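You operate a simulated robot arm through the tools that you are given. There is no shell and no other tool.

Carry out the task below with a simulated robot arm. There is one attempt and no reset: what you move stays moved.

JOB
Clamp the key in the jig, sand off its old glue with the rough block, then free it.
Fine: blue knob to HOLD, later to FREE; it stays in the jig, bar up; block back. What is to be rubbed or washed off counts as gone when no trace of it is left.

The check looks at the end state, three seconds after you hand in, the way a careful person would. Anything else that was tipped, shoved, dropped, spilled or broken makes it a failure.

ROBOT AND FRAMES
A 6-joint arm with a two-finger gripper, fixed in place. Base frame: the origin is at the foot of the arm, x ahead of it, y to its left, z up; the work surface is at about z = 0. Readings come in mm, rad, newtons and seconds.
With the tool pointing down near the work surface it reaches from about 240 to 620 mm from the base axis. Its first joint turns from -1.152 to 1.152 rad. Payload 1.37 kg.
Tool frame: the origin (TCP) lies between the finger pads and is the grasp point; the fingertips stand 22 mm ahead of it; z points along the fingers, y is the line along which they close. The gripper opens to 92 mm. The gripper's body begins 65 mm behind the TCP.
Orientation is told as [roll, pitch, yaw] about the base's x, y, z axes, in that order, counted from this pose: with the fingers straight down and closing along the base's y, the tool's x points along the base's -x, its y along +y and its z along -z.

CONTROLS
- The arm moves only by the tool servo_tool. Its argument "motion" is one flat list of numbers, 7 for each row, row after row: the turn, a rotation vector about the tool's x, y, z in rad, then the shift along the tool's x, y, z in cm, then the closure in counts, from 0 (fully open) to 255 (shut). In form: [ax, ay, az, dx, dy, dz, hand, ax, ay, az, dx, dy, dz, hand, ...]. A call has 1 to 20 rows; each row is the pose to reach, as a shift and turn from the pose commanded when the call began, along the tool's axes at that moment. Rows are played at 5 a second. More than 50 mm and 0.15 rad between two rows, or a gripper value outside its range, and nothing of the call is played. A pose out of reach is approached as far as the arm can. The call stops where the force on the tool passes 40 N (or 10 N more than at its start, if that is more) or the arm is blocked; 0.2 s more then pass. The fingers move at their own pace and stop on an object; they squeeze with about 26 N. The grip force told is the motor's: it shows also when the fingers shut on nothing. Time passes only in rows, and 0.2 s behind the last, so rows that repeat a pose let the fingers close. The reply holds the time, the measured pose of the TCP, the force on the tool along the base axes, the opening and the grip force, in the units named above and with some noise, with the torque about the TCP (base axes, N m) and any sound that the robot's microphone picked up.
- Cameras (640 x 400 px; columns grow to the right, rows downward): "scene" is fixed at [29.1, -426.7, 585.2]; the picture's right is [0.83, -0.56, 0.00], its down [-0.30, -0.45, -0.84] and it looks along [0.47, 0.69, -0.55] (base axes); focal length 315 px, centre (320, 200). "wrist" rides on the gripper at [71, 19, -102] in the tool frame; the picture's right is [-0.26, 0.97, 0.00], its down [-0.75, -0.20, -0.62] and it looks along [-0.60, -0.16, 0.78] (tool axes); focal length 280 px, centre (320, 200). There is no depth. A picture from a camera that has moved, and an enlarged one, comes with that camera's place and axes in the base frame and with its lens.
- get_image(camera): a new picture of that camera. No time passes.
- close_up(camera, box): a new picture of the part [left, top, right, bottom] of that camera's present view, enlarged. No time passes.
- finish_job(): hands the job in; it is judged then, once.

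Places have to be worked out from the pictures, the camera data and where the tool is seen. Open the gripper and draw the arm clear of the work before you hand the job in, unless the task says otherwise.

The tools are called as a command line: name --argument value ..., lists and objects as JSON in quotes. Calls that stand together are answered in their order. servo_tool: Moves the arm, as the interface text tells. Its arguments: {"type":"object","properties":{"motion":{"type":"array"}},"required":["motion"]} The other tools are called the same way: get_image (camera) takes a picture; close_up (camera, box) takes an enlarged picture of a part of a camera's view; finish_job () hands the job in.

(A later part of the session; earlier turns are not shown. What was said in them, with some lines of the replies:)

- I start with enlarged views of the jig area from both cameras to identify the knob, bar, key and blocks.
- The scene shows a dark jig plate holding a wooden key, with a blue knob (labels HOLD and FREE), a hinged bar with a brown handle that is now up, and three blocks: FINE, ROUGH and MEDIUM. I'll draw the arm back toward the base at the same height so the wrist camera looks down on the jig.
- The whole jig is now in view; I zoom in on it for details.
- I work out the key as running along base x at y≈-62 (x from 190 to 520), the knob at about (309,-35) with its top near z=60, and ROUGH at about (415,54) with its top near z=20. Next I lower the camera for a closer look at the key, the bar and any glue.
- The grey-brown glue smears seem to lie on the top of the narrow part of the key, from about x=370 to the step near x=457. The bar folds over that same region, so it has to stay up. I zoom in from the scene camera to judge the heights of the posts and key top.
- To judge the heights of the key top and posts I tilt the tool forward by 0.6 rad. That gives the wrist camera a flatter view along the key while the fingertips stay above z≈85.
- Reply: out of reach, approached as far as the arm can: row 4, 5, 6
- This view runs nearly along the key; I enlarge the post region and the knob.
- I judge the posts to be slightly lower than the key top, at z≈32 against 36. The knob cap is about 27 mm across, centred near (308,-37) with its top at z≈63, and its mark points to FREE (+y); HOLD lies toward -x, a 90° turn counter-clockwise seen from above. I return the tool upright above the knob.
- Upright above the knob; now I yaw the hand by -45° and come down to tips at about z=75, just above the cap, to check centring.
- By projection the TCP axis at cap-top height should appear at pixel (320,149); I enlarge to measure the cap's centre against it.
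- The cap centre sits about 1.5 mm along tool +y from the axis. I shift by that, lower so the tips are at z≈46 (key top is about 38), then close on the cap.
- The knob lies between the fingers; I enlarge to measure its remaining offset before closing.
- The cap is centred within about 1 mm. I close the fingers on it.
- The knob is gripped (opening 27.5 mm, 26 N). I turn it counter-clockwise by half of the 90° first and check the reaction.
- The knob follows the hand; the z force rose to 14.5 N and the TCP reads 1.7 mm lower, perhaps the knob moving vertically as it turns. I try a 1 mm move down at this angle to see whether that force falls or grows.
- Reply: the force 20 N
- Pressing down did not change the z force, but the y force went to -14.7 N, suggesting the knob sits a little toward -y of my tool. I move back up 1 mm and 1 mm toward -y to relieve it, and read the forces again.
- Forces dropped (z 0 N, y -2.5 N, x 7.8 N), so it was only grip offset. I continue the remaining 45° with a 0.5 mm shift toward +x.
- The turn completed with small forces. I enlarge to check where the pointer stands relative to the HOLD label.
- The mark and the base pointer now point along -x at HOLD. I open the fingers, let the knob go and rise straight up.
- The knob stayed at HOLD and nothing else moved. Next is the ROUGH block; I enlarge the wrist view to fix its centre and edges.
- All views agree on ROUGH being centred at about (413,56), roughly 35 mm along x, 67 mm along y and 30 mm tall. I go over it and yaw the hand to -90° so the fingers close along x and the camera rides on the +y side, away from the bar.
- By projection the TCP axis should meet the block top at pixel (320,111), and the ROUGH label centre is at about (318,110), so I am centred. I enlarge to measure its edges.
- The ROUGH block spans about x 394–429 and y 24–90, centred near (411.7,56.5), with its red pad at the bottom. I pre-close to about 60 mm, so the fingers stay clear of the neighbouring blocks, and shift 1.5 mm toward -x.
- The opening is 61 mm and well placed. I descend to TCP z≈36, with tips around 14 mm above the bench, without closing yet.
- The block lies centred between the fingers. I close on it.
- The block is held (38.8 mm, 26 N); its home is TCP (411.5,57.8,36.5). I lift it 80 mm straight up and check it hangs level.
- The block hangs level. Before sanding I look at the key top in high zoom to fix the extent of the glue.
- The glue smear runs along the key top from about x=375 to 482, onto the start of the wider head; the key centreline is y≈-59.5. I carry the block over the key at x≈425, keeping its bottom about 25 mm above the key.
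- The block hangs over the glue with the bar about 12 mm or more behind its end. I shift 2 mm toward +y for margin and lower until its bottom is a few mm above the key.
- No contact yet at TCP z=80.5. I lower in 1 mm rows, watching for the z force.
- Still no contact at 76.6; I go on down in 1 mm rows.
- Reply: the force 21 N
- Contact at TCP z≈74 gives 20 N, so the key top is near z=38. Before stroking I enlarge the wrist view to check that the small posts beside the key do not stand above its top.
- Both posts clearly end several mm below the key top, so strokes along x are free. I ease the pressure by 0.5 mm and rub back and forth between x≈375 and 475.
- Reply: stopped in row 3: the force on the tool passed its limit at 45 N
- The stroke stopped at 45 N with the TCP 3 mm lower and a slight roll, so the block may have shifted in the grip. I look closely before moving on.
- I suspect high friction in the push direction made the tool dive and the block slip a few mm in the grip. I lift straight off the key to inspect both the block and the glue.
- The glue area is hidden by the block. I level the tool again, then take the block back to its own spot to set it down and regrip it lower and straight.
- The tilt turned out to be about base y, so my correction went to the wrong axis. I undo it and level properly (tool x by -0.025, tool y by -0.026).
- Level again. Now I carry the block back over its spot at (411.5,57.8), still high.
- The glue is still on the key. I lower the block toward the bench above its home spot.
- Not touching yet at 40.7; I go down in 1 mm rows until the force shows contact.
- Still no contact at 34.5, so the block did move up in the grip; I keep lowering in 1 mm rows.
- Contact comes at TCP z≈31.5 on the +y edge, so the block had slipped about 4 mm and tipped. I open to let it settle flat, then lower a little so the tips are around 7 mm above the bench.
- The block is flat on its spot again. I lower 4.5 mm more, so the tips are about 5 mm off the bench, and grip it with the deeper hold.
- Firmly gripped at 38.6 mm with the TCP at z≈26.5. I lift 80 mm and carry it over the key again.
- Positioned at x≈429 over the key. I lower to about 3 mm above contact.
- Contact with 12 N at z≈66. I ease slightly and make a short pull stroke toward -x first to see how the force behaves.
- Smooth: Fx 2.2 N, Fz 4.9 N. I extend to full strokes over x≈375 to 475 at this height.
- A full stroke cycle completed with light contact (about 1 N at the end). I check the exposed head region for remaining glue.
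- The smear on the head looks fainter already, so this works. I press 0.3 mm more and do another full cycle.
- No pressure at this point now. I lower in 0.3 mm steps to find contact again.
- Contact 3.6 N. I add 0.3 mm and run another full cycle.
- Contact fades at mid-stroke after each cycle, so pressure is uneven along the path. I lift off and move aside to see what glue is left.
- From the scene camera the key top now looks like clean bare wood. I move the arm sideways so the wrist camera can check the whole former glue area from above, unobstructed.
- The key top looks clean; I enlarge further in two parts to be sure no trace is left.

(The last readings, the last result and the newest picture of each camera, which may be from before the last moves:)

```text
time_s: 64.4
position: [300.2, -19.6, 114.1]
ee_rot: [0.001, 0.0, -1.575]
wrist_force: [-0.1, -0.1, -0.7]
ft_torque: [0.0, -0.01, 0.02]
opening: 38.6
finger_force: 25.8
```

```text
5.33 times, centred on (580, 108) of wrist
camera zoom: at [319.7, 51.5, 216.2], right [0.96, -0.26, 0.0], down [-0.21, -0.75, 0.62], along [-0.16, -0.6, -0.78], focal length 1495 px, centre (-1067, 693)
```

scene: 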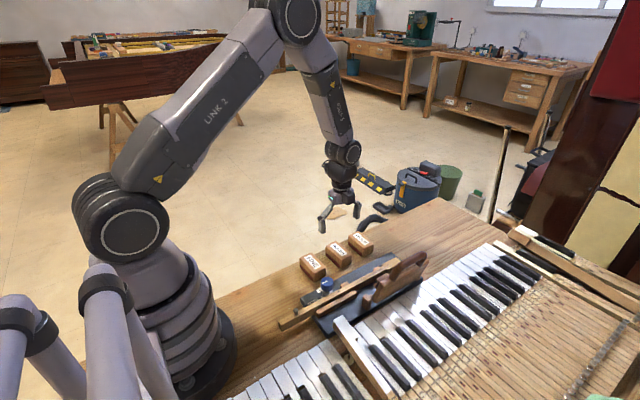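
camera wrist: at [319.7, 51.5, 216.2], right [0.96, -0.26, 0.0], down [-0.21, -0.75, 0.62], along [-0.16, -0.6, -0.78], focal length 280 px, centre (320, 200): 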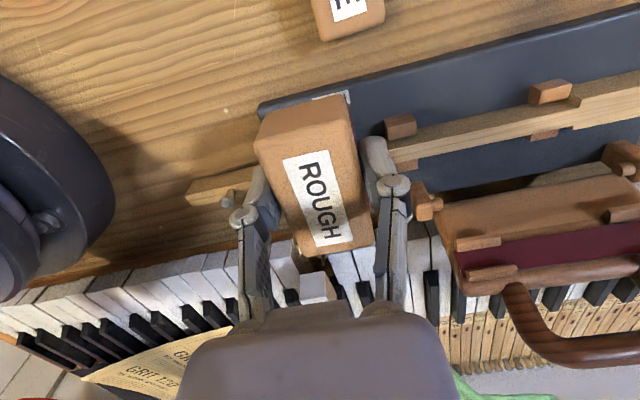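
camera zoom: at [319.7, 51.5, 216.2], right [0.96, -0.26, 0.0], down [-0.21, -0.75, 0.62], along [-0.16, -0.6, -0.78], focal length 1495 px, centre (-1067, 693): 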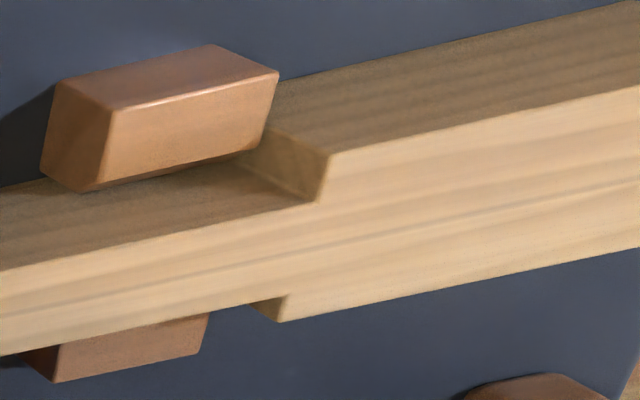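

No trace of glue remains, only straight wood grain. I take the block back above its home spot.

servo_tool --motion '[0, 0, 0, 1.3, 1.85, 0, 255, 0, 0, 0, 2.6, 3.7, 0, 255, 0, 0, 0, 3.9, 5.55, 0, 255, 0, 0, 0, 5.2, 7.4, 0, 255, 0, 0, 0, 6.5, 9.25, 0, 255, 0, 0, 0, 7.8, 11.1, 0, 255, 0, 0, 0, 7.8, 11.1, 0, 255]'

get_image --camera "wrist"

close_up --camera "scene" --box '[290, 190, 400, 290]'

```text
time_s: 66.0
position: [412.5, 56.3, 114.7]
ee_rot: [0.001, 0.002, -1.574]
wrist_force: [0.4, -0.1, 0.0]
ft_torque: [0.0, -0.07, 0.0]
opening: 38.8
finger_force: 25.9
```

```text
taken
camera wrist: at [430.8, 129.3, 216.1], right [0.96, -0.26, 0.0], down [-0.21, -0.75, 0.62], along [-0.16, -0.6, -0.78], focal length 280 px, centre (320, 200)
```

wrist: 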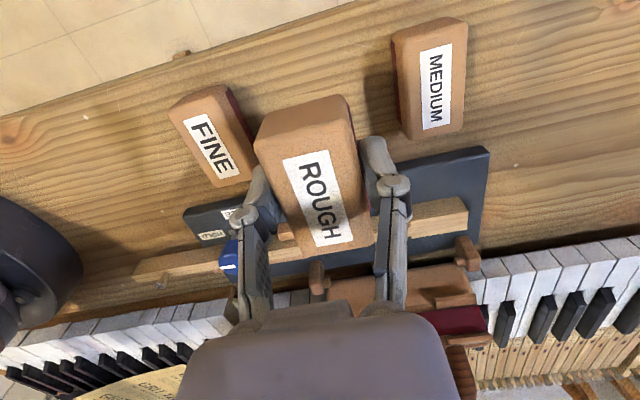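

```text
4.00 times, centred on (345, 240) of scene
camera zoom: at [29.1, -426.7, 585.2], right [0.83, -0.56, 0.0], down [-0.3, -0.45, -0.84], along [0.47, 0.69, -0.55], focal length 1258 px, centre (220, 40)
```

zoom: 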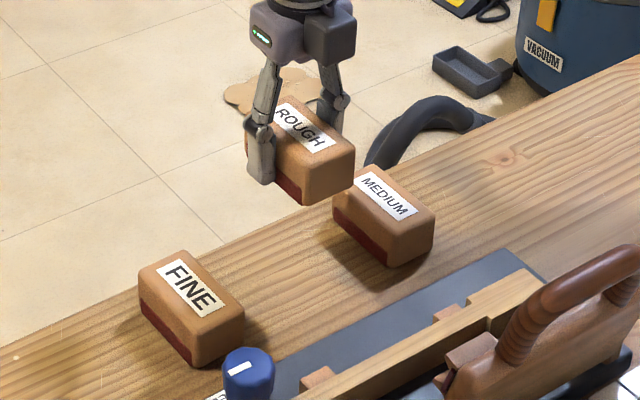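

Above home at (411.8,58.3). I lower to a few mm above the bench.

servo_tool --motion '[0, 0, 0, 0, 0, 2, 255, 0, 0, 0, 0, 0, 4, 255, 0, 0, 0, 0, 0, 6, 255, 0, 0, 0, 0, 0, 7.6, 255, 0, 0, 0, 0, 0, 8.3, 255, 0, 0, 0, 0, 0, 8.3, 255]'

```text
time_s: 67.4
position: [412.9, 59.4, 31.0]
ee_rot: [0.003, 0.002, -1.575]
wrist_force: [-0.5, 0.7, -1.2]
ft_torque: [0.01, -0.01, 0.0]
opening: 38.7
finger_force: 25.9
```

servo_tool --motion '[0, 0, 0, 0, 0, 0.1, 255, 0, 0, 0, 0, 0, 0.2, 255, 0, 0, 0, 0, 0, 0.3, 255, 0, 0, 0, 0, 0, 0.4, 255]'

```text
time_s: 68.4
position: [411.4, 58.3, 27.6]
ee_rot: [0.001, 0.0, -1.574]
wrist_force: [0.7, -0.1, -0.6]
ft_torque: [0.0, -0.02, 0.03]
opening: 38.7
finger_force: 25.6
```

No contact yet at 27.6; two more 1 mm rows.

servo_tool --motion '[0, 0, 0, 0, 0, 0.1, 255, 0, 0, 0, 0, 0, 0.2, 255, 0, 0, 0, 0, 0, 0.2, 255]'

```text
time_s: 69.2
position: [412.0, 60.1, 26.5]
ee_rot: [0.0, 0.002, -1.573]
wrist_force: [-0.4, -0.8, -0.9]
ft_torque: [-0.01, 0.02, 0.0]
opening: 38.8
finger_force: 25.3
```

servo_tool --motion '[0, 0, 0, 0, 0, 0.05, 255, 0, 0, 0, 0, 0, 0.1, 255, 0, 0, 0, 0, 0, 0.1, 255]'

close_up --camera "scene" --box '[290, 215, 400, 285]'

```text
time_s: 70.0
position: [412.7, 59.3, 25.8]
ee_rot: [0.001, 0.001, -1.575]
wrist_force: [-2.7, -0.7, 6.1]
ft_torque: [0.2, 0.12, 0.07]
opening: 38.6
finger_force: 26.2
```

```text
5.71 times, centred on (345, 250) of scene
camera zoom: at [29.1, -426.7, 585.2], right [0.83, -0.56, 0.0], down [-0.3, -0.45, -0.84], along [0.47, 0.69, -0.55], focal length 1798 px, centre (177, -86)
```

zoom: 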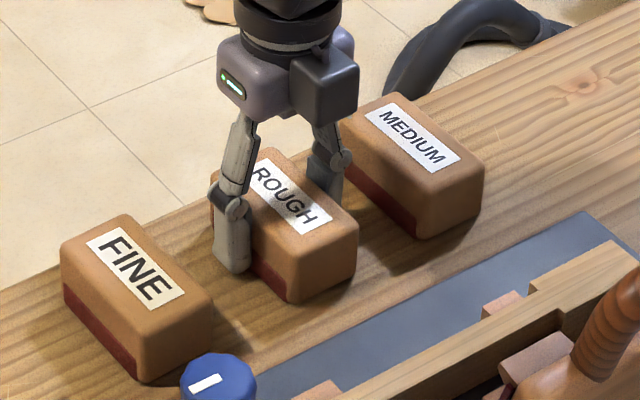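

The block touches down (6 N) at its original place. I open to 61 mm and rise straight up.

servo_tool --motion '[0, 0, 0, 0, 0, 0, 140, 0, 0, 0, 0, 0, 0, 85, 0, 0, 0, 0, 0, 0, 85, 0, 0, 0, 0, 0, 0, 85, 0, 0, 0, 0, 0, -1, 85, 0, 0, 0, 0, 0, -3, 85, 0, 0, 0, 0, 0, -6, 85, 0, 0, 0, 0, 0, -10, 85, 0, 0, 0, 0, 0, -13, 85, 0, 0, 0, 0, 0, -13, 85]'

get_image --camera "wrist"

close_up --camera "scene" --box '[260, 220, 460, 345]'

```text
time_s: 72.2
position: [412.4, 58.2, 154.8]
ee_rot: [0.002, 0.003, -1.574]
wrist_force: [-0.5, -0.2, 0.6]
ft_torque: [-0.03, -0.02, 0.01]
opening: 61.3
finger_force: 0.0
```

```text
taken
camera wrist: at [430.8, 129.5, 256.8], right [0.96, -0.26, 0.0], down [-0.21, -0.75, 0.62], along [-0.16, -0.6, -0.78], focal length 280 px, centre (320, 200)
```

wrist: 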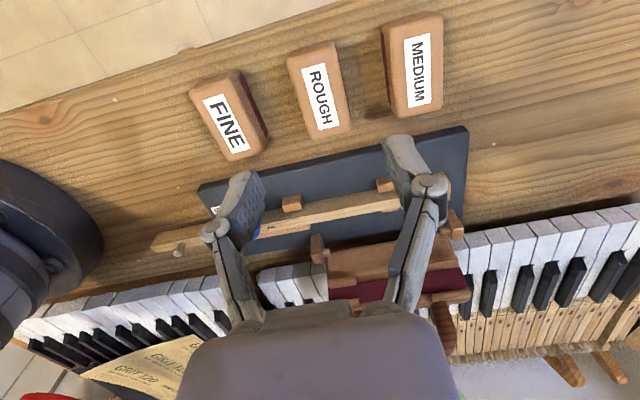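

```text
3.20 times, centred on (360, 282) of scene
camera zoom: at [29.1, -426.7, 585.2], right [0.83, -0.56, 0.0], down [-0.3, -0.45, -0.84], along [0.47, 0.69, -0.55], focal length 1007 px, centre (192, -64)
```

zoom: 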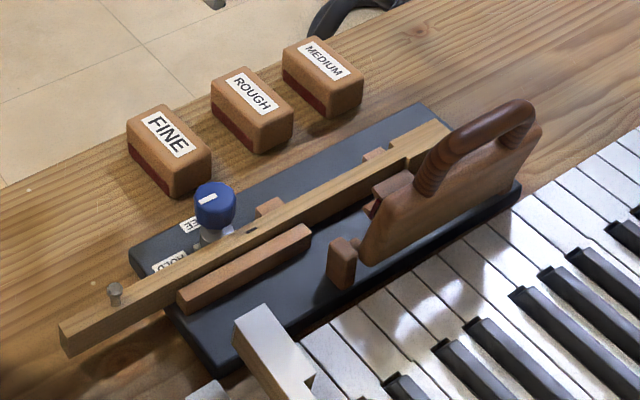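

ROUGH sits back in its row exactly as before, and the jig and key look undisturbed. Now I move over the knob with the hand yawed to +45°, ready to turn it back clockwise to FREE.

servo_tool --motion '[0, 0, -0.131, -0.538, -0.569, 0.1, 85, 0, 0, -0.262, -1.076, -1.139, 0.2, 85, 0, 0, -0.393, -1.613, -1.708, 0.3, 85, 0, 0, -0.524, -2.151, -2.278, 0.5, 85, 0, 0, -0.655, -2.689, -2.847, 0.6, 85, 0, 0, -0.786, -3.227, -3.417, 0.8, 85, 0, 0, -0.917, -3.764, -3.986, 0.9, 85, 0, 0, -1.048, -4.302, -4.556, 1.1, 85, 0, 0, -1.178, -4.84, -5.125, 1.2, 85, 0, 0, -1.309, -5.378, -5.694, 1.3, 85, 0, 0, -1.44, -5.916, -6.264, 1.5, 85, 0, 0, -1.571, -6.453, -6.833, 1.6, 85, 0, 0, -1.702, -6.991, -7.403, 1.8, 85, 0, 0, -1.833, -7.529, -7.972, 1.9, 85, 0, 0, -1.964, -8.067, -8.542, 2.1, 85, 0, 0, -2.095, -8.604, -9.111, 2.2, 85, 0, 0, -2.226, -9.142, -9.681, 2.4, 85, 0, 0, -2.357, -9.68, -10.25, 2.5, 85, 0, 0, -2.357, -9.68, -10.25, 2.5, 85]'

get_image --camera "wrist"

```text
time_s: 76.2
position: [307.7, -37.4, 129.6]
ee_rot: [0.0, -0.001, 0.784]
wrist_force: [0.5, 0.6, -0.4]
ft_torque: [0.01, -0.01, -0.02]
opening: 61.5
finger_force: 0.1
```

```text
taken
camera wrist: at [244.1, -73.8, 232.3], right [-0.5, 0.87, 0.0], down [0.68, 0.39, 0.63], along [0.54, 0.31, -0.78], focal length 280 px, centre (320, 200)
```

wrist: 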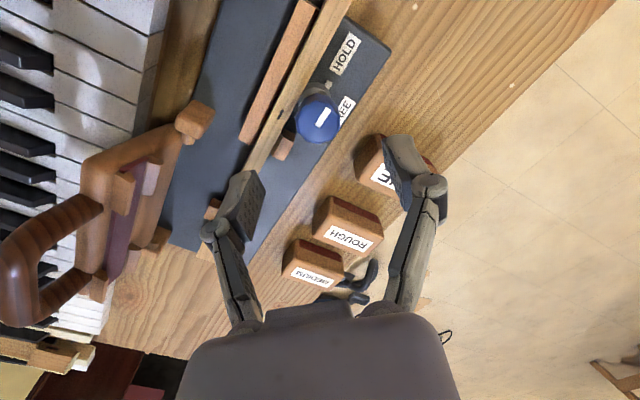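

I descend to tips just above the cap and check centring in the picture.

servo_tool --motion '[0, 0, 0, 0, 0, 1.0, 85, 0, 0, 0, 0, 0, 2.2, 85, 0, 0, 0, 0, 0, 3.2, 85, 0, 0, 0, 0, 0, 3.2, 85]'

close_up --camera "wrist" --box '[250, 80, 410, 200]'

get_image --camera "wrist"

```text
time_s: 77.2
position: [309.2, -37.1, 98.2]
ee_rot: [0.0, -0.001, 0.786]
wrist_force: [-1.1, 0.4, -0.4]
ft_torque: [0.01, -0.01, 0.0]
opening: 61.4
finger_force: 0.1
```

```text
3.33 times, centred on (330, 140) of wrist
camera zoom: at [244.9, -73.6, 199.8], right [-0.5, 0.87, 0.0], down [0.68, 0.39, 0.63], along [0.54, 0.31, -0.78], focal length 935 px, centre (287, 400)
```

zoom: 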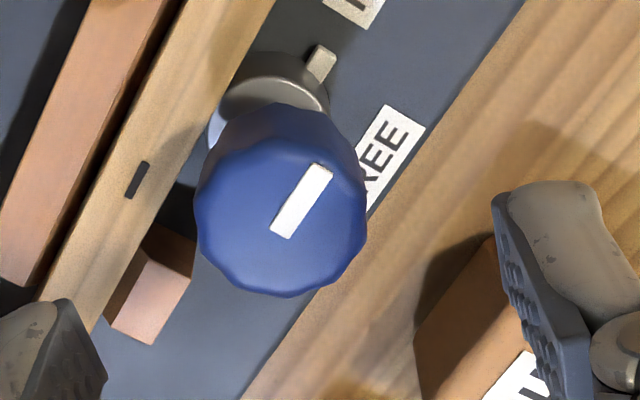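

```text
taken
camera wrist: at [244.9, -73.6, 199.8], right [-0.5, 0.87, 0.0], down [0.68, 0.39, 0.63], along [0.54, 0.31, -0.78], focal length 280 px, centre (320, 200)
```

wrist: 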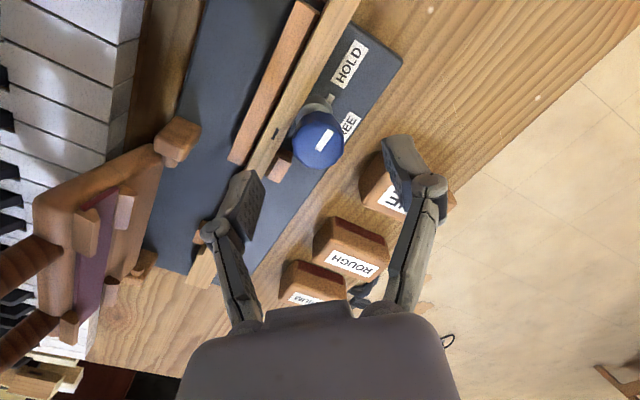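

The cap centre is about 1 mm off in tool x and y; I correct (+0.9 mm, -1.2 mm), descend 30 mm and close.

servo_tool --motion '[0, 0, 0, 0.09, -0.12, 1.0, 85, 0, 0, 0, 0.09, -0.12, 2.0, 85, 0, 0, 0, 0.09, -0.12, 3.0, 85, 0, 0, 0, 0.09, -0.12, 3.0, 85, 0, 0, 0, 0.09, -0.12, 3.0, 150, 0, 0, 0, 0.09, -0.12, 3.0, 200, 0, 0, 0, 0.09, -0.12, 3.0, 255, 0, 0, 0, 0.09, -0.12, 3.0, 255, 0, 0, 0, 0.09, -0.12, 3.0, 255]'

get_image --camera "wrist"

```text
time_s: 79.2
position: [308.1, -39.0, 69.8]
ee_rot: [0.004, 0.002, 0.783]
wrist_force: [-12.8, 16.6, 4.4]
ft_torque: [0.13, 0.16, -0.03]
opening: 27.3
finger_force: 27.0
```

```text
taken
camera wrist: at [244.4, -75.9, 170.9], right [-0.5, 0.87, 0.0], down [0.68, 0.39, 0.62], along [0.54, 0.31, -0.78], focal length 280 px, centre (320, 200)
```

wrist: 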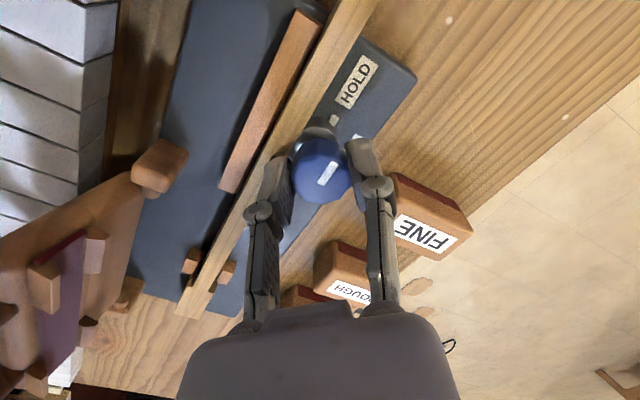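

The 21 N side load says the knob sits toward tool +y, so I overcorrected. I shift +1.2 mm along tool y and re-read.

servo_tool --motion '[0, 0, 0, 0, 0.06, 0, 255, 0, 0, 0, 0, 0.12, 0, 255, 0, 0, 0, 0, 0.12, 0, 255]'

```text
time_s: 80.0
position: [309.2, -39.7, 68.2]
ee_rot: [0.0, -0.002, 0.782]
wrist_force: [-10.8, -10.4, 1.7]
ft_torque: [-0.4, 0.45, -0.06]
opening: 27.5
finger_force: 25.7
```

The closing direction is balanced now, but friction holds a 15 N sideways load. I open a little and close again to relax it.

servo_tool --motion '[0, 0, 0, 0, 0, 0, 150, 0, 0, 0, 0, 0, 0, 150, 0, 0, 0, 0, 0, 0, 255, 0, 0, 0, 0, 0, 0, 255, 0, 0, 0, 0, 0, 0, 255]'

```text
time_s: 81.2
position: [309.1, -37.7, 69.1]
ee_rot: [-0.001, -0.002, 0.782]
wrist_force: [4.4, 5.8, 3.2]
ft_torque: [0.07, -0.02, 0.0]
opening: 27.4
finger_force: 25.4
```

Side load is down to about 7 N. I turn clockwise by the first 45°.

servo_tool --motion '[0, 0, 0.13, 0, 0, 0, 255, 0, 0, 0.26, 0, 0, 0, 255, 0, 0, 0.39, 0, 0, 0, 255, 0, 0, 0.52, 0, 0, 0, 255, 0, 0, 0.65, 0, 0, 0, 255, 0, 0, 0.785, 0, 0, 0, 255, 0, 0, 0.785, 0, 0, 0, 255]'

close_up --camera "wrist" --box '[230, 90, 410, 210]'

```text
time_s: 82.8
position: [309.0, -38.0, 68.0]
ee_rot: [0.001, -0.002, -0.003]
wrist_force: [10.0, 4.8, 12.9]
ft_torque: [0.09, -0.1, 0.02]
opening: 27.6
finger_force: 25.8
```

```text
3.33 times, centred on (320, 150) of wrist
camera zoom: at [237.3, -18.6, 169.6], right [0.27, 0.96, 0.0], down [0.75, -0.21, 0.63], along [0.6, -0.17, -0.78], focal length 935 px, centre (320, 367)
```

zoom: 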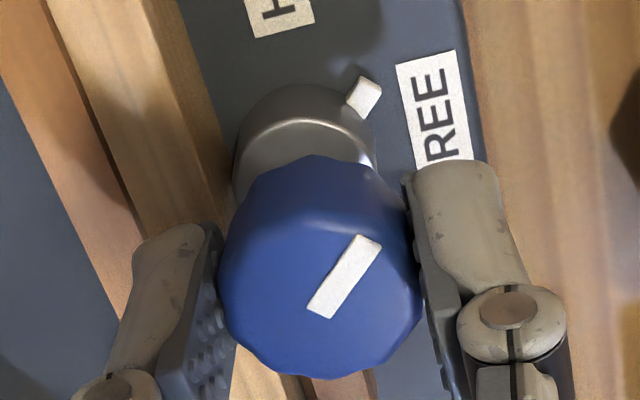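

Half-way, with moderate forces and no slip. I turn the remaining 45° to FREE.

servo_tool --motion '[0, 0, 0.13, 0, 0, 0, 255, 0, 0, 0.26, 0, 0, 0, 255, 0, 0, 0.39, 0, 0, 0, 255, 0, 0, 0.52, 0, 0, 0, 255, 0, 0, 0.65, 0, 0, 0, 255, 0, 0, 0.79, 0, 0, 0, 255, 0, 0, 0.79, 0, 0, 0, 255]'

close_up --camera "wrist" --box '[230, 90, 410, 210]'

```text
time_s: 84.4
position: [307.5, -38.0, 67.7]
ee_rot: [0.0, 0.002, -0.794]
wrist_force: [6.1, -2.1, -0.5]
ft_torque: [0.09, 0.12, -0.02]
opening: 27.2
finger_force: 26.0
```

```text
3.33 times, centred on (320, 150) of wrist
camera zoom: at [271.5, 26.0, 169.9], right [0.87, 0.49, 0.0], down [0.38, -0.68, 0.62], along [0.3, -0.54, -0.78], focal length 935 px, centre (320, 367)
```

zoom: 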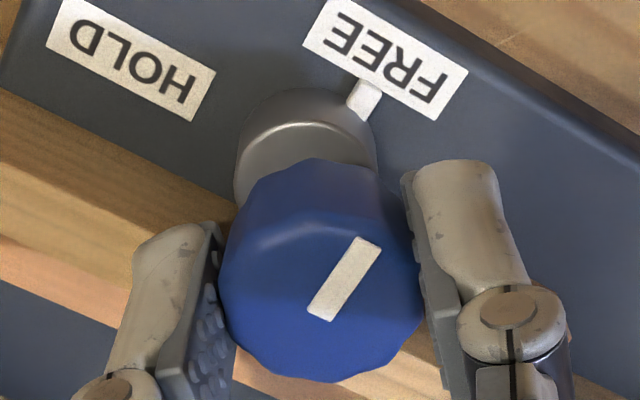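

The pointer is at the FREE label again. I open and rise straight up.

servo_tool --motion '[0, 0, 0, 0, 0, 0, 150, 0, 0, 0, 0, 0, 0, 85, 0, 0, 0, 0, 0, 0, 85, 0, 0, 0, 0, 0, 0, 85, 0, 0, 0, 0, 0, -2, 85, 0, 0, 0, 0, 0, -5, 85, 0, 0, 0, 0, 0, -9, 85, 0, 0, 0, 0, 0, -13, 85, 0, 0, 0, 0, 0, -13, 85]'

get_image --camera "wrist"

close_up --camera "scene" --box '[260, 220, 460, 345]'

```text
time_s: 86.4
position: [307.1, -40.5, 198.6]
ee_rot: [0.001, 0.0, -0.79]
wrist_force: [-0.4, 1.2, -0.5]
ft_torque: [0.01, 0.01, -0.03]
opening: 61.7
finger_force: 0.0
```

```text
taken
camera wrist: at [270.7, 23.5, 300.5], right [0.87, 0.49, 0.0], down [0.38, -0.68, 0.62], along [0.31, -0.54, -0.78], focal length 280 px, centre (320, 200)
```

wrist: 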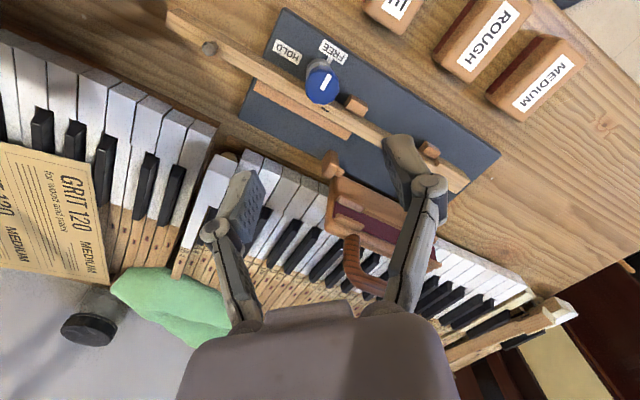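

```text
3.20 times, centred on (360, 282) of scene
camera zoom: at [29.1, -426.7, 585.2], right [0.83, -0.56, 0.0], down [-0.3, -0.45, -0.84], along [0.47, 0.69, -0.55], focal length 1007 px, centre (192, -64)
```

zoom: 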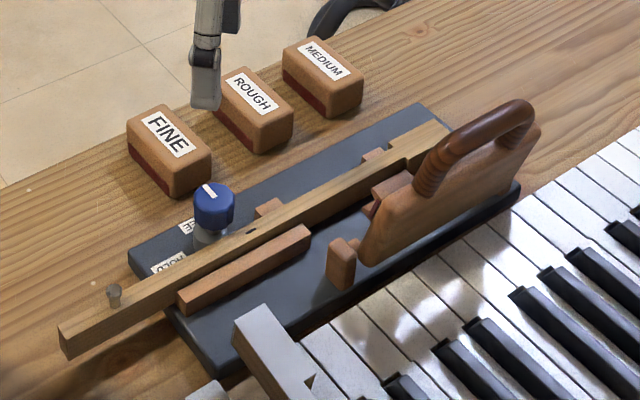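

The knob shows FREE. I compare the jig and key at the same zoom as at the start to make sure nothing shifted.

close_up --camera "scene" --box '[300, 265, 380, 315]'

close_up --camera "scene" --box '[360, 240, 440, 290]'

close_up --camera "scene" --box '[290, 225, 380, 285]'

```text
8.00 times, centred on (340, 290) of scene
camera zoom: at [29.1, -426.7, 585.2], right [0.83, -0.56, 0.0], down [-0.3, -0.45, -0.84], along [0.47, 0.69, -0.55], focal length 2517 px, centre (160, -520)
```

zoom: 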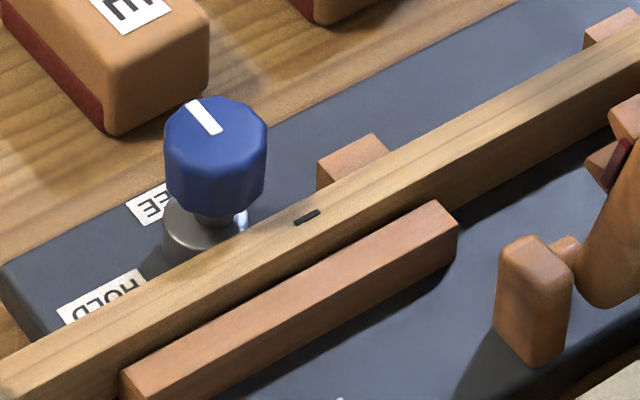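

```text
8.00 times, centred on (400, 265) of scene
camera zoom: at [29.1, -426.7, 585.2], right [0.83, -0.56, 0.0], down [-0.3, -0.45, -0.84], along [0.47, 0.69, -0.55], focal length 2517 px, centre (-320, -320)
```

zoom: 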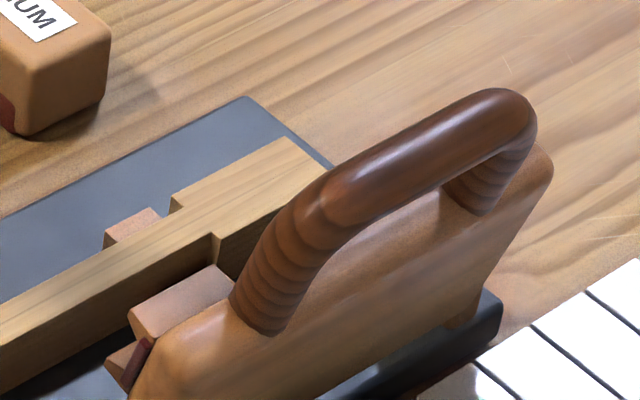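

```text
6.67 times, centred on (335, 255) of scene
camera zoom: at [29.1, -426.7, 585.2], right [0.83, -0.56, 0.0], down [-0.3, -0.45, -0.84], along [0.47, 0.69, -0.55], focal length 2097 px, centre (220, -167)
```

zoom: 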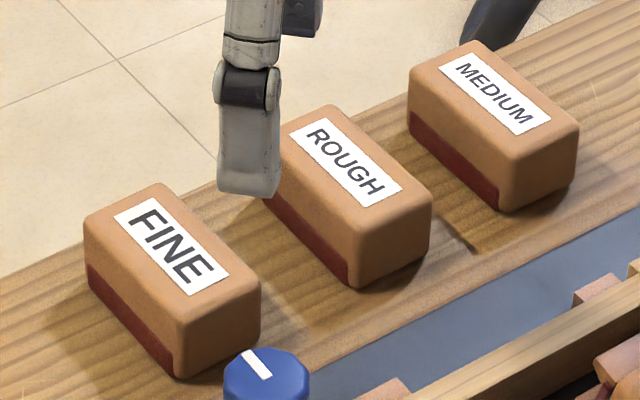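

The whole jig lies within about 1.5 mm of its start position; the blocks, bar and key are as they should be. I draw the arm up and away, open fully, and take a last look at the key.

servo_tool --motion '[0, 0, -0.13, 1.26, 1.09, -1.7, 60, 0, 0, -0.26, 2.53, 2.18, -3.4, 30, 0, 0, -0.39, 3.8, 3.27, -5.0, 0, 0, 0, -0.52, 5.06, 4.36, -6.7, 0, 0, 0, -0.65, 6.32, 5.45, -8.4, 0, 0, 0, -0.79, 7.59, 6.54, -10, 0, 0, 0, -0.79, 7.59, 6.54, -10, 0]'

get_image --camera "wrist"

get_image --camera "scene"

```text
time_s: 88.0
position: [301.0, 62.0, 298.7]
ee_rot: [0.002, -0.001, 0.0]
wrist_force: [-0.5, -0.4, -0.2]
ft_torque: [0.02, -0.04, 0.01]
opening: 92.2
finger_force: 0.1
```

```text
taken
camera wrist: at [229.0, 81.5, 401.2], right [0.26, 0.97, 0.0], down [0.75, -0.2, 0.63], along [0.6, -0.16, -0.78], focal length 280 px, centre (320, 200)
```

wrist: 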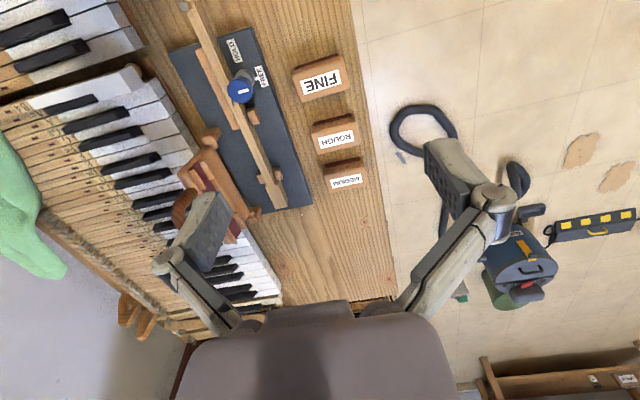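

```text
taken
```

scene: 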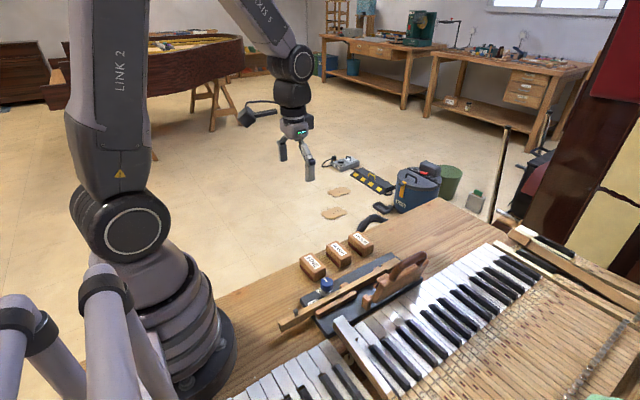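

close_up --camera "wrist" --box '[180, 60, 320, 147]'

close_up --camera "wrist" --box '[210, 120, 320, 210]'

close_up --camera "scene" --box '[340, 244, 416, 290]'

```text
4.57 times, centred on (250, 104) of wrist
camera zoom: at [229.0, 81.5, 401.2], right [0.26, 0.97, 0.0], down [0.75, -0.2, 0.63], along [0.6, -0.16, -0.78], focal length 1282 px, centre (640, 641)
```

zoom: 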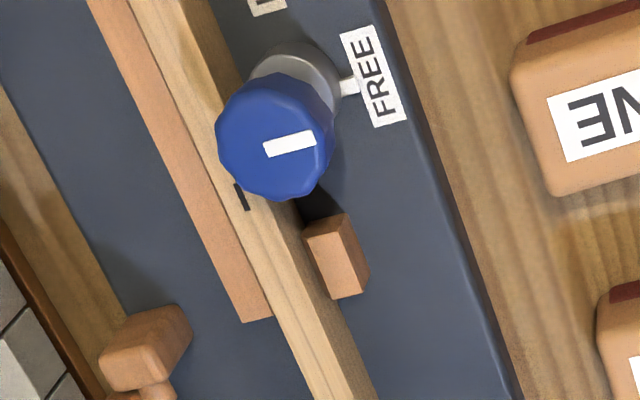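

```text
4.44 times, centred on (265, 165) of wrist
camera zoom: at [229.0, 81.5, 401.2], right [0.26, 0.97, 0.0], down [0.75, -0.2, 0.63], along [0.6, -0.16, -0.78], focal length 1246 px, centre (564, 356)
```

zoom: 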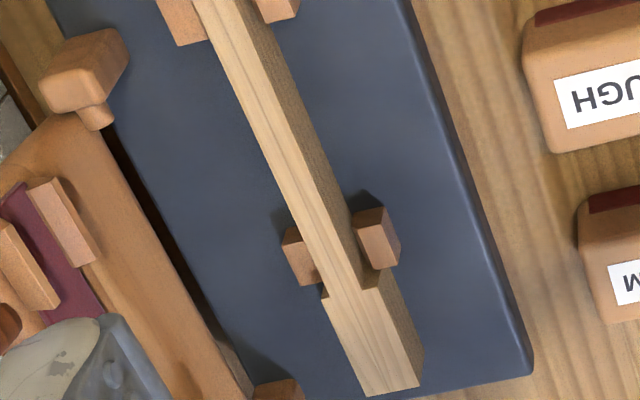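

```text
8.42 times, centred on (378, 267) of scene
camera zoom: at [29.1, -426.7, 585.2], right [0.83, -0.56, 0.0], down [-0.3, -0.45, -0.84], along [0.47, 0.69, -0.55], focal length 2649 px, centre (-168, -364)
```

zoom: 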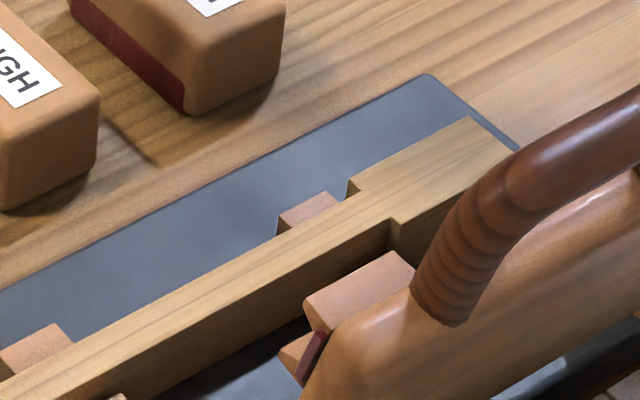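

The pointer is within about 2° of FREE, the key top is bare wood and lies in the jig, and the bar is up. ROUGH is back in its row, and the open gripper is well clear, so I hand the job in.

finish_job

```text
The job is handed in.
```

The job is handed in. I clamped the key with the blue knob at HOLD, sanded it with the ROUGH block, then turned the knob back to FREE.

- **Glue:** close-ups from both cameras after sanding show bare wood along the key top, with no trace left.
- **Key and bar:** the key is still in the jig and the bar is up. I never lowered the bar, because it folds down over the area that had to be sanded.
- **Block:** ROUGH is back in its row between FINE and MEDIUM.
- **Arm:** the gripper is open and drawn clear.

**Deviations:**
- **Stopped stroke:** the first sanding stroke hit the force limit at 45 N. The block slipped a few mm in the grip, so I set it down, regripped it lower and used lighter pressure.
- **Jig shift:** the whole jig ended up about 1.5 mm from where it started. I left it there rather than risk pushing it back.
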